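You operate a simulated robot arm through the tools that you are given. There is no shell and no other tool. Be economical: measure what you need, move in short steps, check, and stop when the job is done.

The job below is to be done with a simulated robot arm. You get a single attempt, and the scene is never put back.

TASK
Take the green pressure cup and leave it on the front strip of the packing bench. Then take the red pressure cup and put it in the grey tray. Then fetch the red plug gauge and stand it on top of the green caged tube. Then take the sanding block on the top deck of the trolley and put it away on the polish end of the fork bench. Then take the white caged tube and leave it on the top of the turntable. Then put the orange shell on the bottom tier of the returns shelf. Then put two of the paint cups from the bottom shelf of the steel rack on the top of the returns shelf. The order counts. Set down upright: green pressure cup, red plug gauge, paint cup.

The check looks at the end state, three seconds after you hand in, the way a careful person would. Anything else that was tipped, shoved, dropped, spilled or broken makes it a failure.

THE ROBOT
A 7-joint arm with a two-finger parallel gripper on a trunk, on a base that drives. Base frame: it is fixed to the floor where the robot stands at the start and does not move with it; the origin is under the middle of the robot, x ahead of it, y to its left, z up. Lengths are in mm, angles in rad, forces in N, time in s.
Its first joint turns from -2.496 to 2.496 rad. Places, roughly: bottom tier of the returns shelf [300, 4400, 100]; front strip of the packing bench (36x12 cm) [-340, 640, 860]; green caged tube (5x5x11 cm) [600, 100, 800]; green pressure cup [500, 0, 750]; grey tray (22x41x5 cm) [2000, 2300, 300]; orange shell (5x5x5 cm) [-500, 3900, 700]; paint cup [1250, 4500, 500]; polish end of the fork bench [5600, 4300, 600]; red plug gauge (4x4x9 cm) [-700, 1300, 900]; red pressure cup [-500, -1500, 1000]; sanding block (5x8x4 cm) [-800, 3600, 700]; top of the returns shelf [300, 4400, 900]; top of the turntable [-500, 3000, 800]; white caged tube (5x5x11 cm) [-700, 3800, 800]. Payload 3 kg.
The tool frame sits at the grasp point between the pads (the TCP): z along the fingers, y along the line on which they close. The tips reach 30 mm beyond it. The gripper opens to 110 mm. The fingers are 20 mm wide and 10 mm thick; the gripper's body (48 by 112 mm) begins 55 mm behind the TCP.
Orientation is that of the tool frame in the base frame, as a unit quaternion [w, x, y, z]. With the fingers straight down and closing along the base's y, the tool's x points along the base's -x, its y along +y and its z along -z.

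THE INTERFACE
- The arm moves only by the tool jog_arm. Its argument "motion" is a list of rows, each an object of numbers (a shift or turn left out is 0, a gripper value left out holds the last): "tx", "ty", "tz": the shift along the tool's x, y, z in units of 30 mm (1.0 is 30 mm); "ax", "ay", "az": the turn, a rotation vector about the tool's x, y, z in units of 4 degrees (1.0 is 4 degrees); "claw": the opening in per cent of the stroke, from 0 (shut) to 100 (fully open). In form: [{"tx": .., "ty": .., "tz": .., "ax": .., "ay": .., "az": .., "claw": ..}, ...]. A call has 1 to 8 rows; each row shifts and turns the commanded pose from where the row before left it, along the tool's axes as they then stand. A call with a number of a shift or a turn outside -1 to 1 is refused whole. Rows are played at 5 a second. More than 50 mm and 0.15 rad between two rows, or a gripper value outside its range, and nothing of the call is played. A pose out of reach is approached as far as the arm can. The call stops where the force on the tool passes 40 N (or 10 N more than at its start, if that is more) or the arm is blocked; 0.2 s more then pass. Each finger travels about 108 mm/s and halts on what it meets, pressing with about 41 N; the grip force reading is that of the motor and also rises with nothing between the fingers. The clock runs only during rows and for 0.2 s after the last one: add rows that do not move to give the fingers time. The reply holds the time, the measured pose of the TCP, the force on the tool along the base axes, the opening and the grip force, in the units named above and with some noise, with the torque about the TCP (base axes, N m) and any sound that the robot's microphone picked up.
- Cameras (640 x 400 px; columns grow to the right, rows downward): "scene" is now at [123.2, 55.3, 1665.4]; the picture's right is [0.79, -0.61, 0.00], its down [-0.51, -0.66, -0.55] and it looks along [0.34, 0.44, -0.83] (base axes); focal length 265 px, centre (320, 200). "wrist" rides on the gripper at [72, 17, -103] in the tool frame; the picture's right is [-0.23, 0.97, 0.00], its down [-0.76, -0.18, -0.62] and it looks along [-0.61, -0.14, 0.78] (tool axes); focal length 222 px, centre (320, 200).
- camera(camera): a new picture of that camera. No time passes.
- lift_body(by): slides the trunk up (or, below 0, down) by that many mm; the arm and the scene camera ride with it, the base frame stays. It gives what a move gives, with no picture.
- base_move(legs): drives the robot by 1 to 6 legs, each [ahead, left, turn to the left] in mm, mm and rad, along the robot's own axes; the way and the turn of a leg run together, so that a leg with both is an arc; at most 1500 mm and 3.142 rad a leg. The arm and the cameras ride along, it lands a little off, and it stops where it bumps. It gives what a move gives.
- turn_head(pan, tilt): turns the head with the scene camera to pan (to the left, within 1.501 rad either way) and tilt (down, from -0.506 to 1.204), counted from straight ahead of the robot. It gives what a move gives.
- pixel_to_xyz(camera, pixels): for up to 12 pixels [column, row] of the newest picture of that camera ("zoom" is the newest enlarged one), the place [x, y, z] in the base frame of the surface seen there, good to about 3 mm. No time passes.
- close_up(camera, box): a new picture of the part [left, top, right, bottom] of that camera's present view, enlarged. No time passes.
- sign_off(): hands the job in; it is judged then, once.

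Work in short steps. Measure before you move; look again where a grasp or a placing could have gone wrong, and mend it. You have 322 turns and 206 pictures in all, those below and enlarged ones among them. Open the gripper and draw the arm clear of the work before you hand the job in, unless the task says otherwise; then end with one line.

The tools are called after "Request:" by a JSON object that holds its "api" and its "payload". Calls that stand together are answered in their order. jog_arm: Moves the arm, as the interface text tells. Its arguments: {"type":"object","properties":{"motion":{"type":"array"}},"required":["motion"]} The other tools are called the same way: lift_body (by) slides the trunk up or down; base_move (legs) drives the base; turn_head (pan, tilt) turns the head that bears the scene camera; camera (camera) takes a picture; pixel_to_xyz (camera, pixels) gives the place of the surface under pixels of a picture; close_up (camera, box) takes an enlarged picture of a part of a camera's view; sign_off () hands the job in.

At the start:

```text
time_s: 0.0
ee_pos: [365.5, 410.0, 1187.6]
tool_rot: [0.001, 0.001, 1.0, -0.001]
ft_force: [-0.1, 0.2, -0.7]
ft_torque: [0.01, -0.02, -0.01]
opening: 110.0
gripper_force: 0.0
trunk travel left (down, up): [-800.0, 90.0]
robot x, y, heading: [2.6, 4.5, 0.001]
head pan, tilt: [0.913, 0.983]
```

scene: 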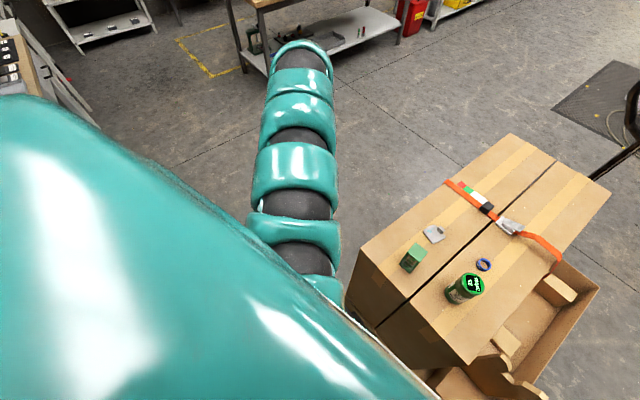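
wrist: 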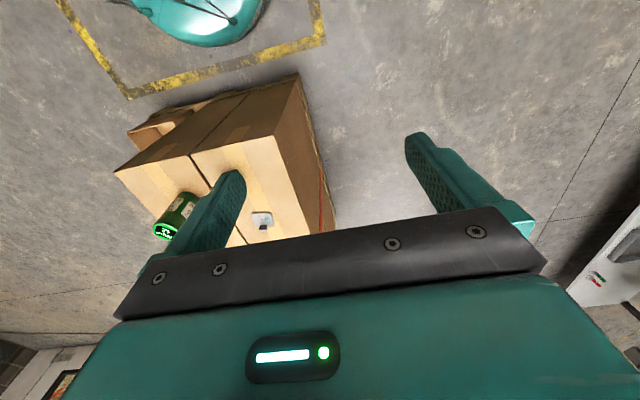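

The scene shows a carton with green objects near (465,288). I look straight at it with the head turned ahead.

Request:
{"api": "turn_head", "payload": {"pan": 0.0, "tilt": 0.9}}

Request:
{"api": "camera", "payload": {"camera": "scene"}}

```text
time_s: 1.2
ee_pos: [364.4, 408.3, 1188.3]
tool_rot: [0.0, 0.001, 1.0, 0.0]
ft_force: [-0.2, 0.2, 1.0]
ft_torque: [0.0, 0.01, 0.0]
opening: 110.0
gripper_force: 0.0
trunk travel left (down, up): [-800.0, 90.0]
robot x, y, heading: [-4.2, -1.4, -0.003]
head pan, tilt: [0.0, 0.901]
```

```text
203 pictures are left
```

scene: 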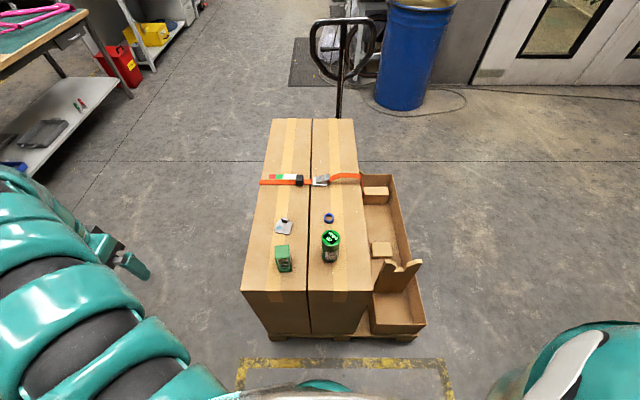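

Green items at (283,258) and (331,245). I zoom in on them.

Request:
{"api": "close_up", "payload": {"camera": "scene", "box": [240, 160, 400, 310]}}

Request:
{"api": "pixel_to_xyz", "payload": {"camera": "scene", "pixels": [[283, 251], [285, 264], [331, 236], [331, 255], [329, 217], [284, 227], [255, 280], [345, 280], [290, 125], [383, 248], [400, 320]]}}

```text
2.67 times, centred on (320, 235) of scene
```

zoom: 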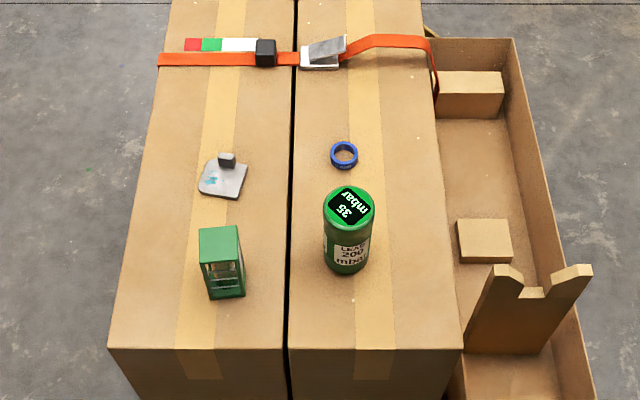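

```text
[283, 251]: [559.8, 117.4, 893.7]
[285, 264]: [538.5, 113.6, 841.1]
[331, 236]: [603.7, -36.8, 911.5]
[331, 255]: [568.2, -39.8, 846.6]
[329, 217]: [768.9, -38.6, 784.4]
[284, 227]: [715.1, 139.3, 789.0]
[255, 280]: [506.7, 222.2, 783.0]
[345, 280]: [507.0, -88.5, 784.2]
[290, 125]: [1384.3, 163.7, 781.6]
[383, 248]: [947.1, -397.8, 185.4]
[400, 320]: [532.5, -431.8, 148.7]
```

I zoom deeper to read the cup and find its outline.

Request:
{"api": "close_up", "payload": {"camera": "scene", "box": [265, 205, 365, 275]}}

Request:
{"api": "turn_head", "payload": {"pan": 1.5, "tilt": 0.6}}

Request:
{"api": "camera", "payload": {"camera": "scene"}}

```text
5.71 times, centred on (315, 240) of scene
```

zoom: 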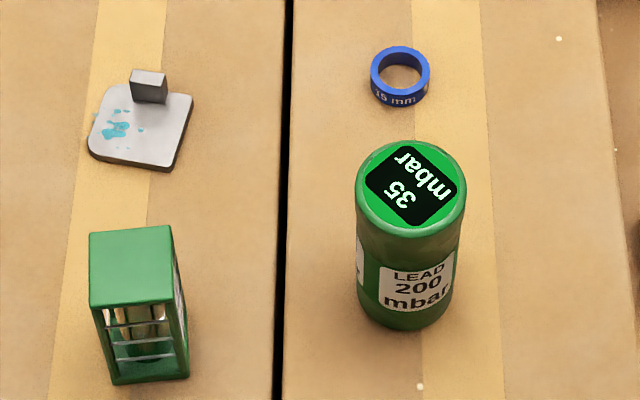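

```text
time_s: 2.8
ee_pos: [366.2, 409.1, 1187.3]
tool_rot: [0.0, 0.0, 1.0, 0.0]
ft_force: [0.2, 0.2, 0.1]
ft_torque: [-0.02, 0.0, 0.03]
opening: 109.9
gripper_force: 0.0
trunk travel left (down, up): [-800.0, 90.0]
robot x, y, heading: [1.4, 2.0, -0.0]
head pan, tilt: [1.499, 0.6]
```

```text
200 pictures are left
```

scene: 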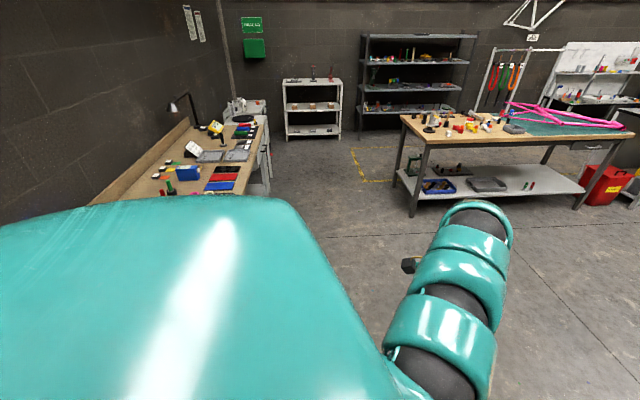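

The packing bench is to the left. I look at the base's extent and the second label next.

Request:
{"api": "turn_head", "payload": {"pan": 0.0, "tilt": 1.2}}

Request:
{"api": "camera", "payload": {"camera": "scene"}}

```text
time_s: 4.4
ee_pos: [364.8, 408.9, 1186.6]
tool_rot: [0.0, 0.0, 1.0, -0.001]
ft_force: [-0.4, 0.8, -0.3]
ft_torque: [0.0, -0.02, 0.05]
opening: 109.7
gripper_force: 0.1
trunk travel left (down, up): [-800.0, 90.0]
robot x, y, heading: [-1.1, 2.4, 0.001]
head pan, tilt: [0.0, 1.201]
```

```text
199 pictures are left
```

scene: 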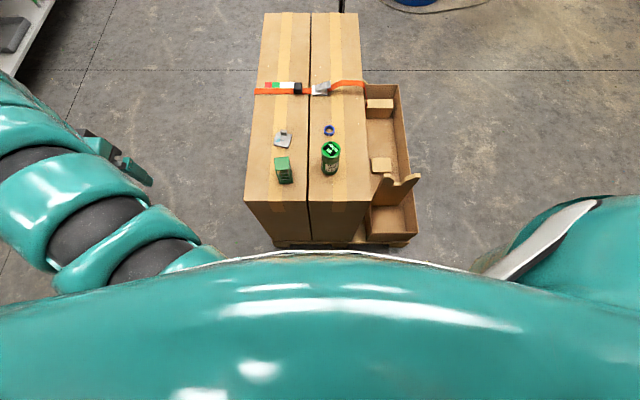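

TCP is at (365,409,1187). I jog the arm at this height towards above the cup (~598,-38) to learn the reach.

Request:
{"api": "jog_arm", "payload": {"motion": [{"ty": -1, "tx": -0.4}, {"ty": -1, "tx": -0.4}, {"ty": -1, "tx": -0.4}, {"ty": -1, "tx": -0.4}, {"ty": -1, "tx": -0.4}, {"ty": -1, "tx": -0.4}, {"ty": -1, "tx": -0.4}, {"ty": -1, "tx": -0.4}]}}

Request:
{"api": "camera", "payload": {"camera": "wrist"}}

```text
time_s: 6.2
ee_pos: [389.9, 349.5, 1185.2]
tool_rot: [0.0, 0.0, 1.0, -0.001]
ft_force: [0.0, 0.1, 0.1]
ft_torque: [-0.01, 0.0, 0.0]
opening: 109.8
gripper_force: 0.0
out of reach, approached as far as the arm can: row 3, 4, 5, 6, 7, 8
trunk travel left (down, up): [-800.0, 90.0]
robot x, y, heading: [-0.0, 1.7, 0.003]
head pan, tilt: [0.0, 1.201]
```

```text
198 pictures are left
```

wrist: 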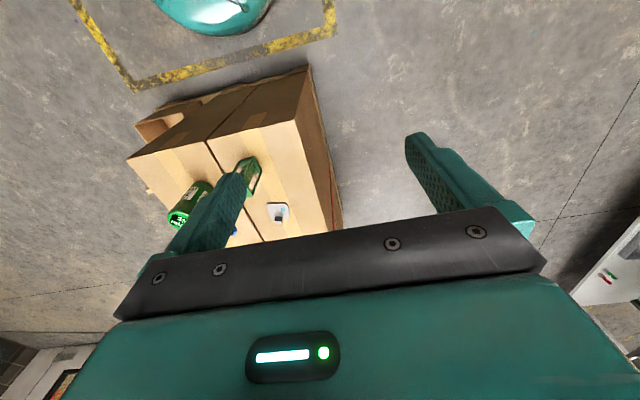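

Reach stopped early. I measure where the robot's own body and arm links are.

Request:
{"api": "pixel_to_xyz", "payload": {"camera": "scene", "pixels": [[190, 255], [130, 260], [60, 230], [20, 160], [340, 255], [580, 230], [520, 270], [320, 330], [100, 310]]}}

Request:
{"api": "pixel_to_xyz", "payload": {"camera": "wrist", "pixels": [[210, 10], [205, 32], [160, 5], [265, 10], [110, 40], [135, 90], [335, 35], [310, 70]]}}

Request:
{"api": "jog_arm", "payload": {"motion": [{"tx": 1}, {"tx": 1}]}}

```text
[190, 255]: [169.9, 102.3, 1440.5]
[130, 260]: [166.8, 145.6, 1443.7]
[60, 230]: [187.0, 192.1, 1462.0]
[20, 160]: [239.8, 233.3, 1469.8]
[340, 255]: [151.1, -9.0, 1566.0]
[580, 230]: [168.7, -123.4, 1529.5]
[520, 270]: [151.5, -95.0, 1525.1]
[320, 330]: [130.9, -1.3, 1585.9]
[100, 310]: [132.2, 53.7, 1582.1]
```

```text
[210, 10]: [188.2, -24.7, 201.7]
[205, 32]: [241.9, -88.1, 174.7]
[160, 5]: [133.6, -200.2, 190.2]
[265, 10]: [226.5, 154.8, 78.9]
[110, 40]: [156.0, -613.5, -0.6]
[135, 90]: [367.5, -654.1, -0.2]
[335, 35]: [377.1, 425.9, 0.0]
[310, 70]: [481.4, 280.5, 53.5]
```

```text
time_s: 6.8
ee_pos: [389.5, 349.0, 1186.1]
tool_rot: [0.0, 0.001, 1.0, 0.0]
ft_force: [-0.5, -1.3, -0.6]
ft_torque: [0.03, -0.02, 0.01]
opening: 110.1
gripper_force: 0.0
out of reach, approached as far as the arm can: row 1, 2
trunk travel left (down, up): [-800.0, 90.0]
robot x, y, heading: [4.8, -2.4, -0.006]
head pan, tilt: [0.0, 1.201]
```

I test moving back outward to learn how the commanded pose behaves.

Request:
{"api": "jog_arm", "payload": {"motion": [{"ty": 1}]}}

Request:
{"api": "jog_arm", "payload": {"motion": [{"tx": -1}, {"tx": -1}]}}

Request:
{"api": "jog_arm", "payload": {"motion": [{"tz": 1}, {"tz": 1}, {"tz": 1}]}}

```text
time_s: 7.2
ee_pos: [388.6, 380.7, 1184.5]
tool_rot: [0.0, -0.001, 1.0, -0.001]
ft_force: [0.1, 0.8, -0.9]
ft_torque: [0.01, 0.04, 0.0]
opening: 109.8
gripper_force: 0.0
trunk travel left (down, up): [-800.0, 90.0]
robot x, y, heading: [-1.3, -0.6, -0.001]
head pan, tilt: [0.0, 1.201]
```

```text
time_s: 7.8
ee_pos: [449.4, 379.8, 1187.0]
tool_rot: [0.0, 0.0, 1.0, -0.001]
ft_force: [0.4, -1.4, 0.0]
ft_torque: [0.01, 0.0, -0.01]
opening: 110.2
gripper_force: 0.0
trunk travel left (down, up): [-800.0, 90.0]
robot x, y, heading: [-0.1, 1.1, 0.002]
head pan, tilt: [0.0, 1.201]
```

```text
time_s: 8.6
ee_pos: [448.1, 379.7, 1095.5]
tool_rot: [-0.001, 0.0, 1.0, -0.001]
ft_force: [0.2, -0.2, 0.0]
ft_torque: [0.0, 0.04, 0.04]
opening: 109.8
gripper_force: 0.0
trunk travel left (down, up): [-800.0, 90.0]
robot x, y, heading: [0.4, -0.6, 0.001]
head pan, tilt: [0.0, 1.201]
```

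We were at an inner limit; farther out works. I swing along an arc of ~600 mm radius towards the cup azimuth, keeping height (tips at 1065, above the cup top 912).

Request:
{"api": "jog_arm", "payload": {"motion": [{"ty": -1, "tx": -0.7}, {"ty": -1, "tx": -0.7}, {"ty": -1, "tx": -0.6}, {"ty": -1, "tx": -0.5}, {"ty": -1, "tx": -0.4}, {"ty": -1, "tx": -0.4}, {"ty": -1, "tx": -0.3}, {"ty": -1, "tx": -0.3}]}}

```text
time_s: 10.4
ee_pos: [523.9, 260.2, 1100.5]
tool_rot: [0.001, 0.0, 1.0, 0.0]
ft_force: [-0.5, -0.2, 1.2]
ft_torque: [-0.01, 0.0, 0.02]
opening: 110.1
gripper_force: 0.1
out of reach, approached as far as the arm can: row 5, 6, 7, 8
trunk travel left (down, up): [-800.0, 90.0]
robot x, y, heading: [-0.2, 1.1, 0.002]
head pan, tilt: [0.0, 1.201]
```

It stalls again; maybe a wrist-joint limit with the fixed yaw. I test by yawing the tool a bit then repeating the sideways shift.

Request:
{"api": "jog_arm", "payload": {"motion": [{"az": 1}, {"az": 1}, {"az": 1}, {"az": 1}]}}

Request:
{"api": "jog_arm", "payload": {"motion": [{"ty": -1}, {"ty": -1}]}}

Request:
{"api": "turn_head", "payload": {"pan": 0.5, "tilt": 1.0}}

Request:
{"api": "camera", "payload": {"camera": "scene"}}

```text
time_s: 11.4
ee_pos: [522.5, 259.6, 1100.1]
tool_rot: [0.001, 0.14, 0.99, 0.0]
ft_force: [0.2, 0.0, 0.5]
ft_torque: [-0.01, 0.02, 0.0]
opening: 110.2
gripper_force: 0.1
trunk travel left (down, up): [-800.0, 90.0]
robot x, y, heading: [-2.4, -2.4, -0.004]
head pan, tilt: [0.0, 1.201]
```

```text
time_s: 12.0
ee_pos: [522.8, 260.5, 1100.5]
tool_rot: [0.0, 0.14, 0.99, 0.0]
ft_force: [0.5, -0.1, -0.2]
ft_torque: [0.01, -0.01, 0.01]
opening: 110.2
gripper_force: 0.0
out of reach, approached as far as the arm can: row 1, 2
trunk travel left (down, up): [-800.0, 90.0]
robot x, y, heading: [1.1, 2.5, -0.002]
head pan, tilt: [0.0, 1.201]
```

```text
time_s: 12.9
ee_pos: [522.7, 260.4, 1100.5]
tool_rot: [0.0, 0.139, 0.99, 0.0]
ft_force: [0.5, 0.2, 0.6]
ft_torque: [0.05, -0.03, 0.0]
opening: 110.0
gripper_force: 0.1
trunk travel left (down, up): [-800.0, 90.0]
robot x, y, heading: [-4.9, 5.6, 0.002]
head pan, tilt: [0.499, 1.0]
```

```text
197 pictures are left
```

scene: 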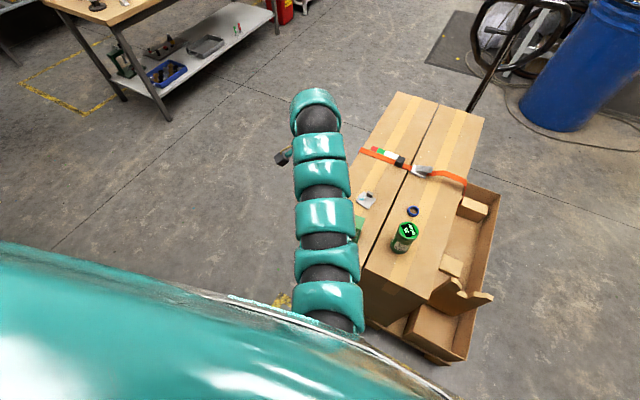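

The arm looks stretched. I measure points along it.

Request:
{"api": "pixel_to_xyz", "payload": {"camera": "scene", "pixels": [[320, 100], [320, 145], [322, 180], [325, 215], [327, 263], [328, 300], [335, 322], [283, 157]]}}

Request:
{"api": "jog_arm", "payload": {"motion": [{"tx": 1}, {"tx": 1}, {"tx": 1}]}}

```text
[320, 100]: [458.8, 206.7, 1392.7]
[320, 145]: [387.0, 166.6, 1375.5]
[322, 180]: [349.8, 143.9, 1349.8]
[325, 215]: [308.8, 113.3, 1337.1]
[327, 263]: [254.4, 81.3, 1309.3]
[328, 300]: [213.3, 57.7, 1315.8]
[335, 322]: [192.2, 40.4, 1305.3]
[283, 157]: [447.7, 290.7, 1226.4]
```

```text
time_s: 13.7
ee_pos: [524.6, 260.3, 1099.7]
tool_rot: [0.0, 0.139, 0.99, 0.0]
ft_force: [0.0, 0.1, 0.3]
ft_torque: [0.02, 0.0, 0.0]
opening: 109.7
gripper_force: 0.2
out of reach, approached as far as the arm can: row 1, 2, 3
trunk travel left (down, up): [-800.0, 90.0]
robot x, y, heading: [0.1, -1.4, 0.001]
head pan, tilt: [0.499, 1.0]
```

The arm's shoulder seems near (130,0,1290). I test how reach behaves lower: descend 180 mm here (clear beside the box items).

Request:
{"api": "jog_arm", "payload": {"motion": [{"ty": 1}, {"tz": 1}, {"tz": 1}, {"tz": 1}, {"tz": 1}, {"tz": 1}]}}

Request:
{"api": "jog_arm", "payload": {"motion": [{"tx": 1}, {"tx": 1}, {"tx": 1}]}}

```text
time_s: 15.1
ee_pos: [529.1, 290.9, 946.7]
tool_rot: [0.0, 0.139, 0.99, 0.0]
ft_force: [0.5, -0.3, 0.5]
ft_torque: [0.01, -0.01, 0.01]
opening: 110.0
gripper_force: 0.0
trunk travel left (down, up): [-800.0, 90.0]
robot x, y, heading: [0.8, 1.0, 0.0]
head pan, tilt: [0.499, 1.0]
```

```text
time_s: 15.9
ee_pos: [443.9, 312.9, 946.7]
tool_rot: [0.001, 0.139, 0.99, -0.001]
ft_force: [-0.6, -0.1, 0.5]
ft_torque: [0.04, -0.01, 0.03]
opening: 110.1
gripper_force: 0.0
trunk travel left (down, up): [-800.0, 90.0]
robot x, y, heading: [2.6, -0.0, 0.002]
head pan, tilt: [0.499, 1.0]
```

Lower relative to the shoulder, the arm has room. I raise the trunk by 90 and then try swinging to the cup azimuth.

Request:
{"api": "lift_body", "payload": {"by": 90}}

Request:
{"api": "jog_arm", "payload": {"motion": [{"tz": 0.5, "az": -1}, {"az": -1, "ty": -1}, {"az": -1, "ty": -1}, {"az": -1, "ty": -1}, {"ty": -1}, {"ty": -1}, {"ty": -1}, {"ty": -1}]}}

```text
time_s: 17.2
ee_pos: [444.1, 314.0, 1037.5]
tool_rot: [-0.001, 0.139, 0.99, 0.0]
ft_force: [0.9, -0.4, 0.1]
ft_torque: [0.02, 0.02, 0.02]
opening: 110.1
gripper_force: 0.0
trunk travel left (down, up): [-890.0, 0.0]
robot x, y, heading: [1.7, -1.1, 0.0]
head pan, tilt: [0.499, 1.0]
```

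```text
time_s: 19.0
ee_pos: [430.5, 102.6, 1020.5]
tool_rot: [0.0, 0.0, 1.0, 0.0]
ft_force: [0.1, 0.2, -0.4]
ft_torque: [0.03, 0.0, -0.01]
opening: 110.1
gripper_force: 0.1
trunk travel left (down, up): [-890.0, 0.0]
robot x, y, heading: [0.6, 1.8, -0.001]
head pan, tilt: [0.499, 1.0]
```

That works. I move on to a viewing position short of the cup and take a wrist picture.

Request:
{"api": "jog_arm", "payload": {"motion": [{"ty": -1, "tx": -0.5}, {"ty": -1, "tx": -0.5}, {"ty": -1, "tx": -0.5}, {"ty": -1}, {"ty": -0.7}]}}

Request:
{"api": "camera", "payload": {"camera": "wrist"}}

```text
time_s: 20.2
ee_pos: [474.0, -34.8, 1023.1]
tool_rot: [-0.001, 0.0, 1.0, 0.0]
ft_force: [0.0, -0.1, -0.4]
ft_torque: [-0.02, -0.05, 0.01]
opening: 110.0
gripper_force: 0.1
trunk travel left (down, up): [-890.0, 0.0]
robot x, y, heading: [0.0, 3.1, -0.002]
head pan, tilt: [0.499, 1.0]
```

```text
196 pictures are left
```

wrist: 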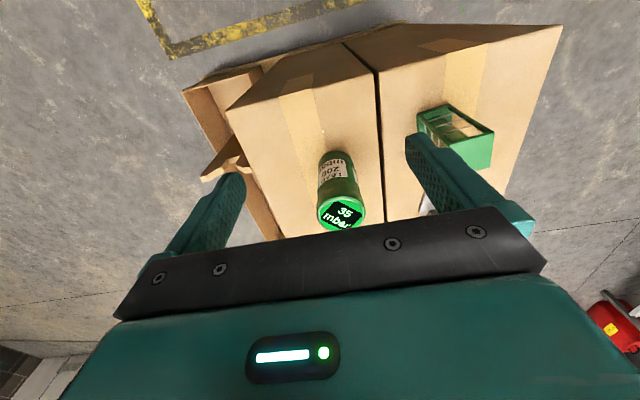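

The cup top appears at (341,215). I measure the cup outline and its neighbours from the wrist view.

Request:
{"api": "pixel_to_xyz", "payload": {"camera": "wrist", "pixels": [[341, 215], [322, 214], [362, 208], [340, 228], [337, 155], [320, 152], [353, 152], [470, 135], [440, 120]]}}

Request:
{"api": "close_up", "payload": {"camera": "wrist", "box": [300, 140, 380, 240]}}

```text
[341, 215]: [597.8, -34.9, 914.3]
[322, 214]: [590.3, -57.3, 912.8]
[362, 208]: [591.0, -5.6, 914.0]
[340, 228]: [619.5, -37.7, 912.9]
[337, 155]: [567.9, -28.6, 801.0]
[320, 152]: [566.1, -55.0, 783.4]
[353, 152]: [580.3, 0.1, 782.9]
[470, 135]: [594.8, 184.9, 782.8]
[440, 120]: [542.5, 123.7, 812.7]
```

```text
4.00 times, centred on (340, 190) of wrist
```

zoom: 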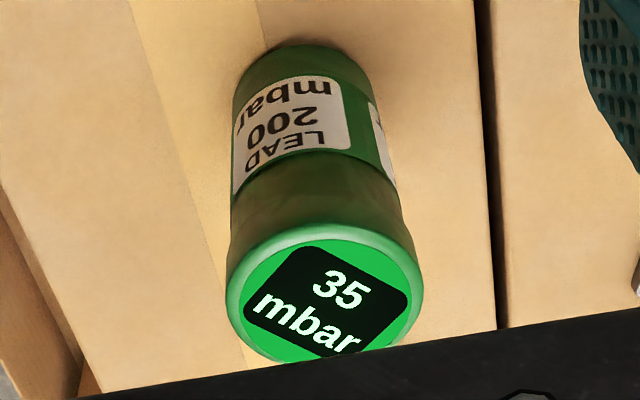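

The label reads "LEAD 200 mbar", with another label on the +y side. I shift left to read it before grasping.

Request:
{"api": "jog_arm", "payload": {"motion": [{"ty": 1, "tx": -0.5}, {"ty": 1, "tx": -0.5}, {"ty": 1, "tx": -0.5}, {"ty": 1, "tx": -0.5, "az": 1}, {"ty": 1, "az": 1}, {"ty": 1, "az": 1}, {"az": 1, "ty": 1}, {"az": 1}]}}

Request:
{"api": "camera", "payload": {"camera": "wrist"}}

```text
time_s: 22.0
ee_pos: [547.5, 169.4, 1021.0]
tool_rot: [0.0, 0.174, 0.985, 0.0]
ft_force: [0.1, 0.7, -1.3]
ft_torque: [0.01, -0.01, 0.0]
opening: 110.5
gripper_force: 0.0
trunk travel left (down, up): [-890.0, 0.0]
robot x, y, heading: [-0.9, -4.5, -0.001]
head pan, tilt: [0.499, 1.0]
```

```text
194 pictures are left
```

wrist: 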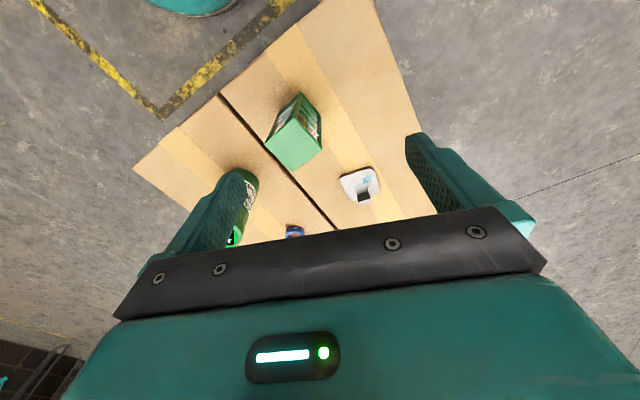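

The finger hides the cup; I yaw more so that the camera faces it.

Request:
{"api": "jog_arm", "payload": {"motion": [{"az": 1}, {"az": 1}, {"az": 1}, {"az": 1}, {"az": 1}, {"az": 1}, {"az": 1}]}}

Request:
{"api": "close_up", "payload": {"camera": "wrist", "box": [160, 100, 420, 260]}}

```text
time_s: 23.6
ee_pos: [547.6, 171.8, 1022.3]
tool_rot: [0.0, 0.408, 0.913, 0.001]
ft_force: [0.5, -0.2, -0.7]
ft_torque: [-0.01, 0.01, 0.01]
opening: 109.9
gripper_force: 0.1
trunk travel left (down, up): [-890.0, 0.0]
robot x, y, heading: [3.6, -0.4, -0.002]
head pan, tilt: [0.499, 1.0]
```

```text
2.46 times, centred on (290, 180) of wrist
```

zoom: 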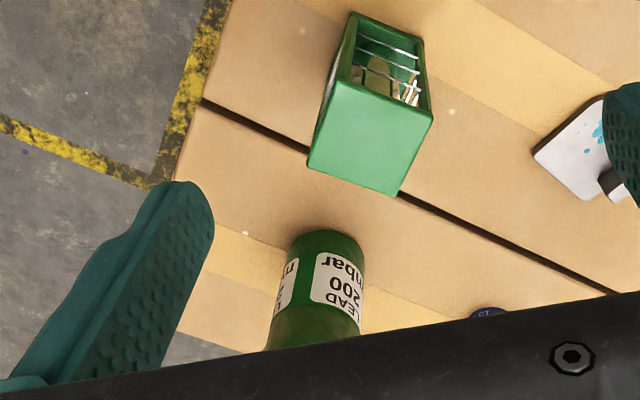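

Same label all around. I yaw back and move over the cup at (594,-33), keeping height.

Request:
{"api": "jog_arm", "payload": {"motion": [{"az": -1}, {"az": -1}, {"az": -1}, {"az": -1}, {"az": -1}, {"az": -1}, {"az": -1}, {"az": -1}]}}

Request:
{"api": "jog_arm", "payload": {"motion": [{"az": -1}, {"az": -1}, {"az": -1}, {"az": -1}, {"ty": -1}, {"ty": -1}, {"ty": -1}, {"ty": -1}]}}

Request:
{"api": "jog_arm", "payload": {"motion": [{"ty": -1, "tx": -0.7}, {"ty": -1, "tx": -0.8}, {"ty": -0.8}]}}

Request:
{"api": "camera", "payload": {"camera": "wrist"}}

```text
time_s: 25.4
ee_pos: [548.3, 172.5, 1021.5]
tool_rot: [-0.001, 0.139, 0.99, -0.001]
ft_force: [0.7, -0.8, 0.6]
ft_torque: [0.0, 0.0, 0.01]
opening: 110.3
gripper_force: 0.0
trunk travel left (down, up): [-890.0, 0.0]
robot x, y, heading: [-2.4, 0.8, 0.001]
head pan, tilt: [0.499, 1.0]
```

```text
time_s: 27.2
ee_pos: [550.8, 53.9, 1021.6]
tool_rot: [-0.001, 0.0, 1.0, -0.001]
ft_force: [0.4, 0.2, -0.5]
ft_torque: [0.0, -0.01, -0.02]
opening: 110.0
gripper_force: 0.1
trunk travel left (down, up): [-890.0, 0.0]
robot x, y, heading: [-1.8, 0.3, -0.005]
head pan, tilt: [0.499, 1.0]
```

```text
time_s: 28.0
ee_pos: [596.4, -32.9, 1023.4]
tool_rot: [0.001, -0.001, 1.0, 0.001]
ft_force: [0.9, 0.1, -0.7]
ft_torque: [0.01, 0.02, 0.0]
opening: 110.1
gripper_force: 0.1
trunk travel left (down, up): [-890.0, 0.0]
robot x, y, heading: [-0.1, -1.8, 0.003]
head pan, tilt: [0.499, 1.0]
```

```text
192 pictures are left
```

wrist: 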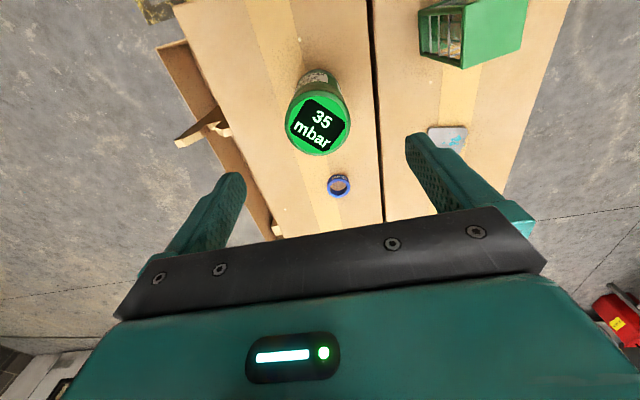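

Cup top is at (318,125). I measure its rim again.

Request:
{"api": "pixel_to_xyz", "payload": {"camera": "wrist", "pixels": [[318, 125], [288, 122], [348, 122], [318, 153], [310, 97], [318, 80], [350, 130]]}}

```text
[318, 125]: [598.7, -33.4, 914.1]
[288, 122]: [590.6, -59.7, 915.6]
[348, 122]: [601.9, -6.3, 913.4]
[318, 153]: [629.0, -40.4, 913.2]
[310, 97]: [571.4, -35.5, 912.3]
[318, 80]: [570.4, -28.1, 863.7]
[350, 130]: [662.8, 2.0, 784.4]
```

Centre ≈(599,-35), Ø≈57, top 914. I descend to TCP z≈880.

Request:
{"api": "jog_arm", "payload": {"motion": [{"tx": -0.1, "ty": -0.07, "tz": 1}, {"tz": 1}, {"tz": 1}, {"tz": 1}, {"tz": 0.75}]}}

Request:
{"api": "jog_arm", "payload": {"motion": [{"claw": 60}, {"claw": 56}, {"claw": 54}, {}, {}]}}

Request:
{"api": "camera", "payload": {"camera": "wrist"}}

```text
time_s: 29.2
ee_pos: [597.0, -35.7, 880.9]
tool_rot: [0.0, 0.0, 1.0, -0.001]
ft_force: [0.6, -0.3, 0.3]
ft_torque: [-0.05, 0.01, 0.01]
opening: 110.1
gripper_force: 0.0
trunk travel left (down, up): [-890.0, 0.0]
robot x, y, heading: [-1.0, 1.5, 0.0]
head pan, tilt: [0.499, 1.0]
```

```text
time_s: 30.4
ee_pos: [598.0, -34.3, 881.7]
tool_rot: [0.0, 0.0, 1.0, 0.0]
ft_force: [0.4, -0.3, 0.1]
ft_torque: [-0.06, -0.13, -0.01]
opening: 63.5
gripper_force: 40.7
trunk travel left (down, up): [-890.0, 0.0]
robot x, y, heading: [1.7, -1.8, -0.003]
head pan, tilt: [0.499, 1.0]
```

```text
191 pictures are left
```

wrist: 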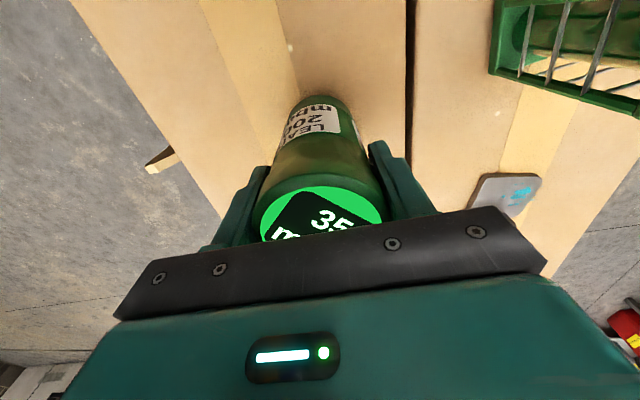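

Gripped at 63.5 mm, display still 35. I lift and check.

Request:
{"api": "jog_arm", "payload": {"motion": [{"claw": 40}, {"tz": -0.5}, {"tz": -1}, {"tz": -1}, {"tz": -1}, {"tz": -1}]}}

Request:
{"api": "close_up", "payload": {"camera": "wrist", "box": [200, 60, 440, 260]}}

```text
time_s: 31.8
ee_pos: [595.1, -32.9, 1014.5]
tool_rot: [0.0, 0.0, 1.0, 0.0]
ft_force: [0.9, -0.3, -6.4]
ft_torque: [0.01, 0.01, 0.05]
opening: 63.9
gripper_force: 41.3
trunk travel left (down, up): [-890.0, 0.0]
robot x, y, heading: [1.0, 0.1, -0.0]
head pan, tilt: [0.499, 1.0]
```

```text
2.00 times, centred on (320, 160) of wrist
```

zoom: 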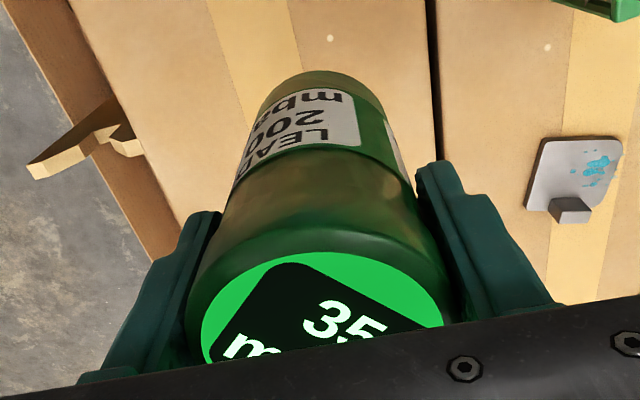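

Held (6.4 N). Now survey the packing bench to the left.

Request:
{"api": "turn_head", "payload": {"pan": 1.5, "tilt": 0.7}}

Request:
{"api": "camera", "payload": {"camera": "scene"}}

```text
time_s: 33.1
ee_pos: [596.2, -34.2, 1013.3]
tool_rot: [0.0, 0.0, 1.0, 0.0]
ft_force: [0.4, -0.7, -6.8]
ft_torque: [-0.01, 0.03, -0.01]
opening: 63.7
gripper_force: 40.9
trunk travel left (down, up): [-890.0, 0.0]
robot x, y, heading: [1.4, 0.9, 0.001]
head pan, tilt: [1.499, 0.7]
```

```text
189 pictures are left
```

scene: 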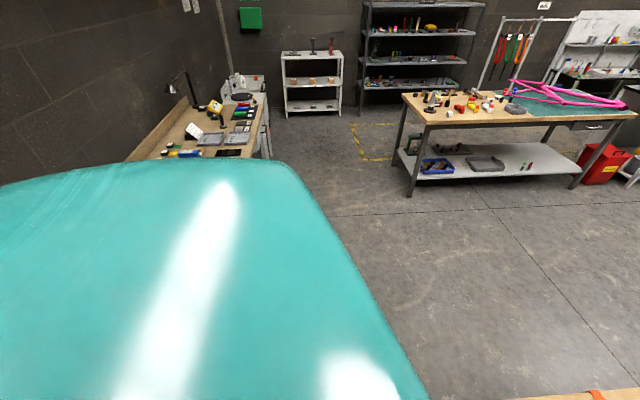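

The body hides the bench. I pull the arm in and turn the robot left by 1.6 rad in place.

Request:
{"api": "jog_arm", "payload": {"motion": [{"tx": 1}, {"tx": 1}, {"tx": 1}, {"tx": 1}, {"tx": 1}, {"tx": 0.5}]}}

Request:
{"api": "base_move", "payload": {"legs": [[0, 0, 1.7]]}}

Request:
{"api": "turn_head", "payload": {"pan": 0.5, "tilt": 0.7}}

Request:
{"api": "camera", "payload": {"camera": "scene"}}

```text
time_s: 34.5
ee_pos: [431.2, -33.9, 1016.6]
tool_rot: [-0.001, 0.0, 1.0, 0.001]
ft_force: [-0.1, -0.8, -6.5]
ft_torque: [0.01, 0.03, 0.01]
opening: 63.8
gripper_force: 41.4
trunk travel left (down, up): [-890.0, 0.0]
robot x, y, heading: [-0.7, 0.3, -0.001]
head pan, tilt: [1.499, 0.7]
```

```text
time_s: 39.0
ee_pos: [-17.1, 431.6, 1016.2]
tool_rot: [0.0, 0.749, -0.663, 0.0]
ft_force: [-0.4, 0.2, -6.3]
ft_torque: [0.0, 0.02, 0.02]
opening: 64.0
gripper_force: 41.6
trunk travel left (down, up): [-890.0, 0.0]
robot x, y, heading: [0.2, 2.1, 1.693]
head pan, tilt: [1.499, 0.7]
```

```text
time_s: 40.2
ee_pos: [-18.1, 432.0, 1016.2]
tool_rot: [0.0, 0.749, -0.663, 0.0]
ft_force: [-0.9, 0.0, -6.3]
ft_torque: [-0.04, -0.01, 0.02]
opening: 63.9
gripper_force: 41.4
trunk travel left (down, up): [-890.0, 0.0]
robot x, y, heading: [0.7, 2.8, 1.689]
head pan, tilt: [0.499, 0.7]
```

```text
188 pictures are left
```

scene: 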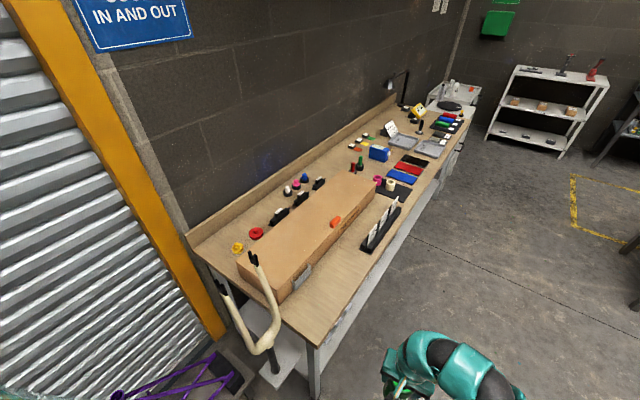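

The packing bench is visible. I zoom on its near part and measure the front strip.

Request:
{"api": "close_up", "payload": {"camera": "scene", "box": [220, 150, 440, 350]}}

Request:
{"api": "pixel_to_xyz", "payload": {"camera": "scene", "pixels": [[310, 320], [340, 285], [325, 300], [365, 240], [405, 205], [380, 260], [360, 280], [300, 275], [350, 265], [345, 205], [353, 168], [361, 163]]}}

```text
2.00 times, centred on (330, 250) of scene
```

zoom: 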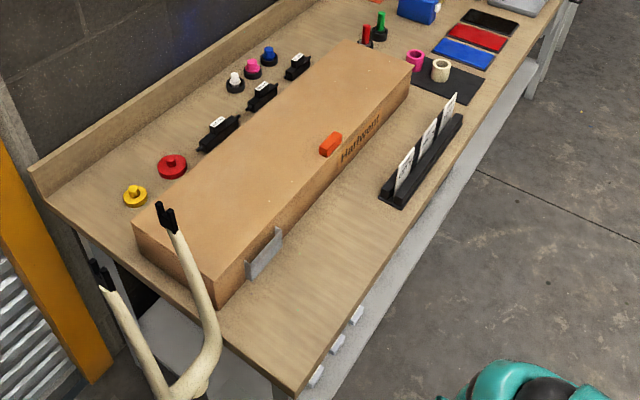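

```text
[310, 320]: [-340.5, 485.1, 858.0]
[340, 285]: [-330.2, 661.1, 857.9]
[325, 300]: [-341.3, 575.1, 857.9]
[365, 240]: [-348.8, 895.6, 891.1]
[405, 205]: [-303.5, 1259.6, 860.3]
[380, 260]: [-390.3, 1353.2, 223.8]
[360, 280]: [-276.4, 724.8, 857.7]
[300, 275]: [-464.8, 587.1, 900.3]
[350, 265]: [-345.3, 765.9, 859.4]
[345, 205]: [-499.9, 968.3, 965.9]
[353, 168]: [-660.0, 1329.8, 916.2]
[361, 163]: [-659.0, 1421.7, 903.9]
```

Strip centre (-340,640), z 858, with the box (top 966) behind. I drive to about (180,640) and face the bench (heading π), the arm retracted.

Request:
{"api": "base_move", "payload": {"legs": [[612, -255, 0], [0, 0, 1.45]]}}

Request:
{"api": "turn_head", "payload": {"pan": 0.0, "tilt": 0.9}}

Request:
{"api": "camera", "payload": {"camera": "scene"}}

```text
time_s: 47.4
ee_pos: [-253.7, 674.1, 1016.6]
tool_rot: [-0.001, 1.0, 0.002, 0.0]
ft_force: [0.1, -0.1, -6.7]
ft_torque: [-0.03, -0.02, 0.0]
opening: 63.7
gripper_force: 40.0
trunk travel left (down, up): [-890.0, 0.0]
robot x, y, heading: [180.8, 643.6, -3.137]
head pan, tilt: [0.499, 0.7]
```

```text
time_s: 48.4
ee_pos: [-253.5, 673.5, 1016.2]
tool_rot: [0.0, 1.0, 0.002, -0.001]
ft_force: [-0.3, 0.1, -6.5]
ft_torque: [0.01, -0.03, -0.03]
opening: 63.4
gripper_force: 40.9
trunk travel left (down, up): [-890.0, 0.0]
robot x, y, heading: [179.0, 641.1, -3.139]
head pan, tilt: [0.0, 0.901]
```

```text
186 pictures are left
```

scene: 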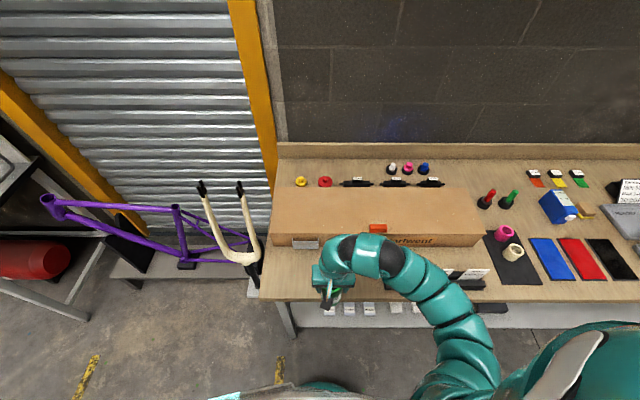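

I'm at (180,642) facing the bench. I measure the box's lower front edge and the bench front edge.

Request:
{"api": "pixel_to_xyz", "payload": {"camera": "scene", "pixels": [[290, 246], [290, 252], [300, 270], [300, 296], [270, 296], [440, 250], [450, 260], [305, 243], [460, 275], [280, 275]]}}

Request:
{"api": "jog_arm", "payload": {"motion": [{"tx": -1, "ty": 0.5}, {"tx": -1, "ty": 0.45}, {"tx": -0.9}]}}

Request:
{"api": "camera", "payload": {"camera": "wrist"}}

```text
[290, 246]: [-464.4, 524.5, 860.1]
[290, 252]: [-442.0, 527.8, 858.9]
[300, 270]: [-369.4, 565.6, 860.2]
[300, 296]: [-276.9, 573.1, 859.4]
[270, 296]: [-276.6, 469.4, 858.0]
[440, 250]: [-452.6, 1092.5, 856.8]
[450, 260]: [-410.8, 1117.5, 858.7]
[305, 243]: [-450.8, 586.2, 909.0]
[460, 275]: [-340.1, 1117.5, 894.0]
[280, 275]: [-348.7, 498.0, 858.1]
```

```text
time_s: 49.2
ee_pos: [-339.5, 646.3, 1015.6]
tool_rot: [0.0, 1.0, 0.001, 0.001]
ft_force: [-0.2, 0.7, -7.5]
ft_torque: [-0.03, -0.02, 0.0]
opening: 63.6
gripper_force: 41.5
trunk travel left (down, up): [-890.0, 0.0]
robot x, y, heading: [180.9, 640.3, -3.136]
head pan, tilt: [0.0, 0.901]
```

```text
185 pictures are left
```

wrist: 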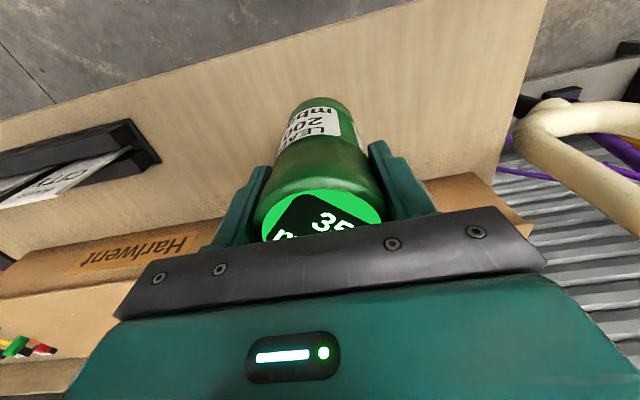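

Clear below. Bottom is about 59 mm above the bench; I lower 57 mm then ease down.

Request:
{"api": "jog_arm", "payload": {"motion": [{"tz": 1}, {"tz": 0.8}, {"tz": 0.1}, {"tz": 0.05}, {}]}}

```text
time_s: 50.4
ee_pos: [-339.0, 644.9, 958.5]
tool_rot: [0.0, 1.0, 0.001, -0.002]
ft_force: [-2.1, 1.1, 13.3]
ft_torque: [0.22, -0.21, -0.02]
opening: 63.8
gripper_force: 40.9
trunk travel left (down, up): [-890.0, 0.0]
robot x, y, heading: [177.2, 641.5, -3.137]
head pan, tilt: [0.0, 0.901]
```

Contact (+13 N). I release and rise straight up.

Request:
{"api": "jog_arm", "payload": {"motion": [{"claw": 75}, {"claw": 100}, {}, {}]}}

Request:
{"api": "jog_arm", "payload": {"motion": [{"tz": -1}, {"tz": -1}, {"tz": -1}, {"tz": -1}, {"tx": 1}, {"tx": 1}, {"tx": 1}]}}

Request:
{"api": "camera", "payload": {"camera": "scene"}}

Request:
{"api": "camera", "payload": {"camera": "wrist"}}

```text
time_s: 51.4
ee_pos: [-338.8, 644.5, 957.7]
tool_rot: [-0.001, 1.0, 0.001, 0.0]
ft_force: [0.0, -0.1, 0.1]
ft_torque: [0.01, -0.01, -0.04]
opening: 109.9
gripper_force: 0.0
trunk travel left (down, up): [-890.0, 0.0]
robot x, y, heading: [178.5, 640.5, -3.139]
head pan, tilt: [0.0, 0.901]
```

```text
time_s: 53.0
ee_pos: [-249.4, 644.5, 1076.8]
tool_rot: [0.0, 1.0, 0.001, 0.001]
ft_force: [-0.5, 0.1, -0.1]
ft_torque: [0.01, -0.02, 0.03]
opening: 110.1
gripper_force: 0.1
trunk travel left (down, up): [-890.0, 0.0]
robot x, y, heading: [179.7, 640.4, -3.132]
head pan, tilt: [0.0, 0.901]
```

```text
184 pictures are left
```

scene: 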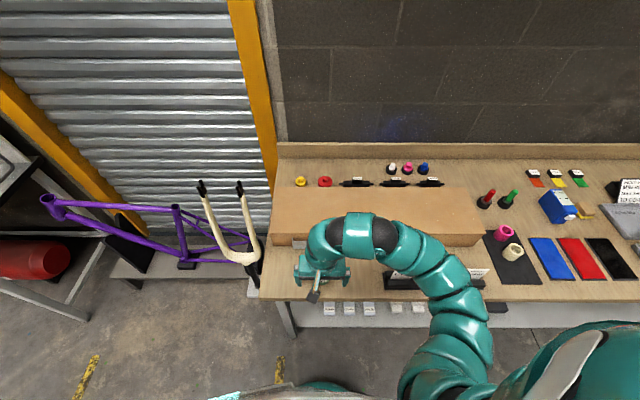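

```text
183 pictures are left
```

wrist: 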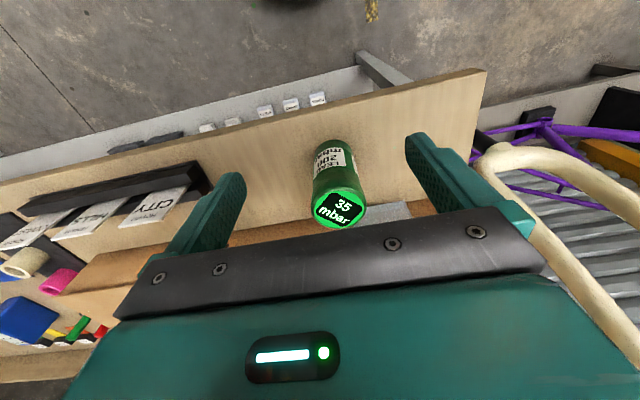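

Green cup stands on the strip. Next the red pressure cup near (-500,-1500): look that way with the head.

Request:
{"api": "turn_head", "payload": {"pan": 1.26, "tilt": 0.35}}

Request:
{"api": "camera", "payload": {"camera": "scene"}}

```text
time_s: 54.4
ee_pos: [-249.6, 644.4, 1077.2]
tool_rot: [-0.001, 1.0, 0.002, 0.0]
ft_force: [-0.2, 0.6, 1.3]
ft_torque: [0.01, -0.01, 0.0]
opening: 109.9
gripper_force: 0.1
trunk travel left (down, up): [-890.0, 0.0]
robot x, y, heading: [180.8, 640.6, -3.142]
head pan, tilt: [1.26, 0.351]
```

```text
182 pictures are left
```

scene: 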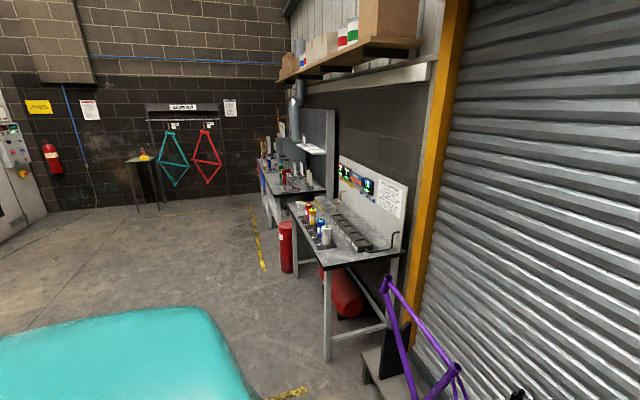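

Request:
{"api": "close_up", "payload": {"camera": "scene", "box": [240, 130, 420, 280]}}

Request:
{"api": "pixel_to_xyz", "payload": {"camera": "scene", "pixels": [[312, 215], [320, 228], [327, 235], [309, 207], [285, 250], [325, 262], [325, 350], [350, 295], [260, 230], [345, 240], [375, 235], [300, 390]]}}

```text
2.67 times, centred on (330, 205) of scene
```

zoom: 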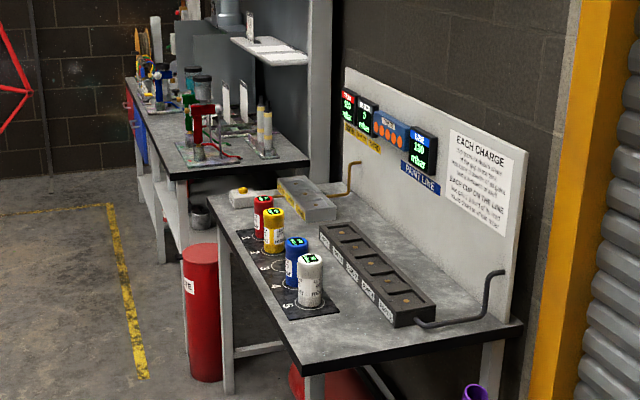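

```text
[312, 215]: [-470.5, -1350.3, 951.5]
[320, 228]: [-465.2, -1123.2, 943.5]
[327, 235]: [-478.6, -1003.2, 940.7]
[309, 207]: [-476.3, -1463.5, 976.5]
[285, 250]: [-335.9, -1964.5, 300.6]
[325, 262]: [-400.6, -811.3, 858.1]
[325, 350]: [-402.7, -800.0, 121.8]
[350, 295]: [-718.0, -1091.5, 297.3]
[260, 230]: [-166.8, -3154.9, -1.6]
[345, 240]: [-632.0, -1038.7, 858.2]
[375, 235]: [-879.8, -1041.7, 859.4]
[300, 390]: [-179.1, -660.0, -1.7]
```

The red cup stands at about (-476,-1463) on a bench. I check that the purple frame doesn't lie in my sideways path.

Request:
{"api": "pixel_to_xyz", "payload": {"camera": "scene", "pixels": [[385, 290], [405, 340], [440, 385], [425, 395], [370, 370], [455, 370]]}}

```text
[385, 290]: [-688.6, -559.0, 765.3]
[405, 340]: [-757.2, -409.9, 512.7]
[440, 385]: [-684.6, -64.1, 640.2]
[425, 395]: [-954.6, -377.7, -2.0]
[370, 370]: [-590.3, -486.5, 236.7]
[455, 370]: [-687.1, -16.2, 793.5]
```

Path is clear (frame is at x<-590). I drive left 2100 mm and slightly ahead.

Request:
{"api": "base_move", "payload": {"legs": [[0, 1050, 0], [0, 1050, 0], [90, 0, 0]]}}

Request:
{"api": "turn_head", "payload": {"pan": 0.0, "tilt": 0.6}}

Request:
{"api": "camera", "payload": {"camera": "scene"}}

```text
time_s: 59.9
ee_pos: [-243.8, -408.0, 1077.9]
tool_rot: [0.0, 1.0, 0.003, -0.001]
ft_force: [-0.2, 0.1, 0.3]
ft_torque: [0.01, 0.0, 0.03]
opening: 110.1
gripper_force: 0.0
trunk travel left (down, up): [-890.0, 0.0]
robot x, y, heading: [186.7, -408.9, -3.133]
head pan, tilt: [1.26, 0.351]
stopped in leg 1: the robot was blocked; the commanded pose is now the measured one
```

```text
time_s: 61.3
ee_pos: [-244.6, -408.0, 1077.2]
tool_rot: [0.0, 1.0, 0.004, 0.0]
ft_force: [-0.7, 0.1, -0.9]
ft_torque: [-0.02, 0.02, -0.02]
opening: 110.3
gripper_force: 0.1
trunk travel left (down, up): [-890.0, 0.0]
robot x, y, heading: [184.1, -406.1, -3.135]
head pan, tilt: [0.0, 0.6]
```

```text
180 pictures are left
```

scene: 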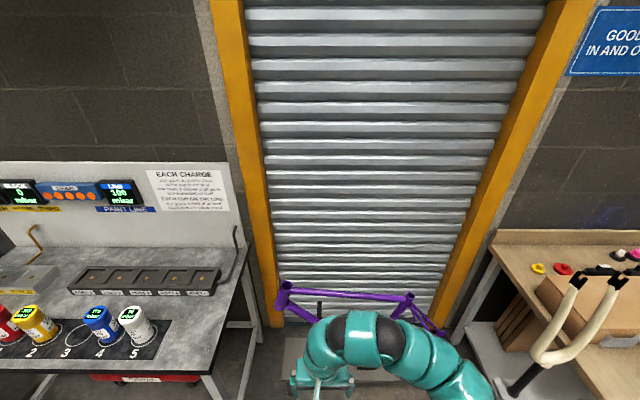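

Stopped near y=-409. I look left to see what blocked, and read the sign.

Request:
{"api": "close_up", "payload": {"camera": "scene", "box": [0, 150, 250, 310]}}

Request:
{"api": "turn_head", "payload": {"pan": 1.5, "tilt": 1.0}}

Request:
{"api": "camera", "payload": {"camera": "scene"}}

```text
2.50 times, centred on (125, 230) of scene
```

zoom: 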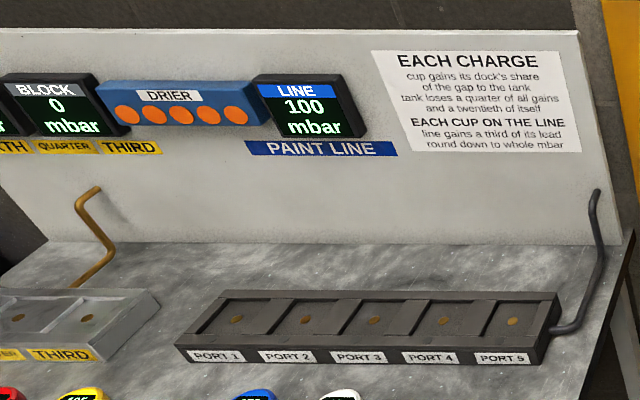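

```text
time_s: 62.9
ee_pos: [-244.8, -406.3, 1077.7]
tool_rot: [-0.001, 1.0, 0.003, 0.0]
ft_force: [0.1, 0.7, -0.1]
ft_torque: [0.0, -0.01, -0.02]
opening: 109.9
gripper_force: 0.1
trunk travel left (down, up): [-890.0, 0.0]
robot x, y, heading: [183.1, -410.4, -3.134]
head pan, tilt: [1.499, 1.0]
```

```text
178 pictures are left
```

scene: 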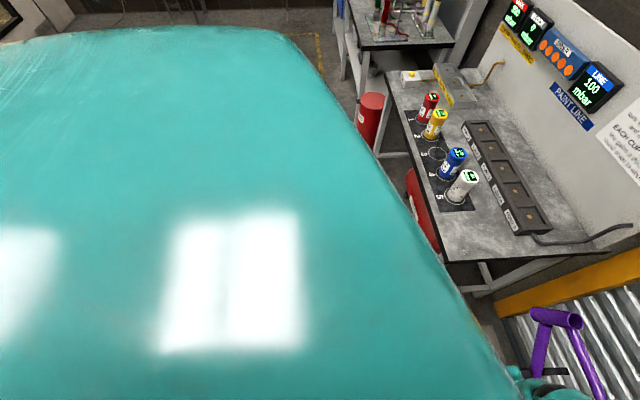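

The puzzle sign doesn't matter for the job. Possibly the base's rear brushed near the pallet; I move ahead 100 mm, then try left again in a short leg.

Request:
{"api": "base_move", "payload": {"legs": [[100, 0, 0], [0, 300, 0]]}}

```text
time_s: 65.7
ee_pos: [-341.3, -709.1, 1077.4]
tool_rot: [0.0, 1.0, -0.001, 0.0]
ft_force: [0.5, 0.8, 0.7]
ft_torque: [-0.01, -0.01, -0.05]
opening: 110.4
gripper_force: 0.1
trunk travel left (down, up): [-890.0, 0.0]
robot x, y, heading: [84.4, -714.6, -3.144]
head pan, tilt: [1.499, 1.0]
```

Clear now. Continue left 750 mm to be in line with the red cup.

Request:
{"api": "base_move", "payload": {"legs": [[0, 750, 0]]}}

Request:
{"api": "turn_head", "payload": {"pan": 0.0, "tilt": 0.9}}

Request:
{"api": "camera", "payload": {"camera": "scene"}}

Request:
{"api": "camera", "payload": {"camera": "wrist"}}

```text
time_s: 69.9
ee_pos: [-337.3, -1474.9, 1076.3]
tool_rot: [0.0, 1.0, 0.006, 0.001]
ft_force: [-0.3, -1.3, -0.8]
ft_torque: [0.02, 0.02, 0.01]
opening: 110.0
gripper_force: 0.0
trunk travel left (down, up): [-890.0, 0.0]
robot x, y, heading: [91.5, -1477.1, -3.133]
head pan, tilt: [1.499, 1.0]
```

```text
time_s: 71.5
ee_pos: [-337.9, -1475.5, 1077.3]
tool_rot: [0.0, 1.0, 0.005, 0.001]
ft_force: [-0.3, -0.1, 1.0]
ft_torque: [0.01, -0.02, -0.01]
opening: 110.0
gripper_force: 0.0
trunk travel left (down, up): [-890.0, 0.0]
robot x, y, heading: [92.1, -1474.6, -3.134]
head pan, tilt: [0.0, 0.901]
```

```text
177 pictures are left
```

scene: 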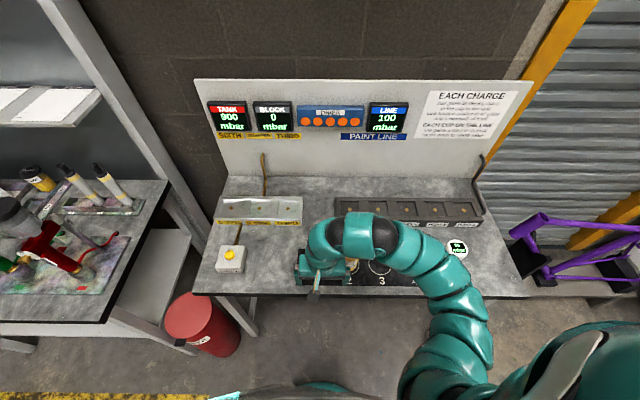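

```text
176 pictures are left
```

wrist: 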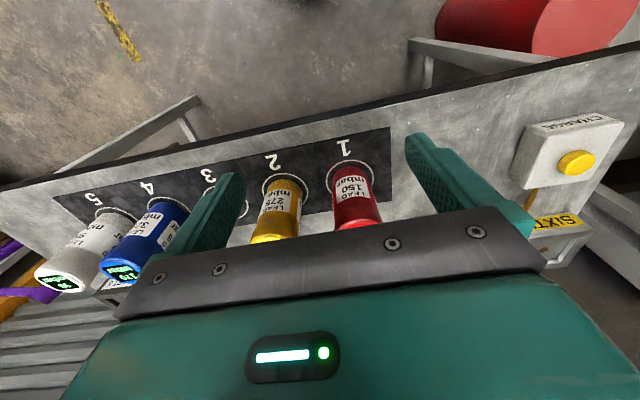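

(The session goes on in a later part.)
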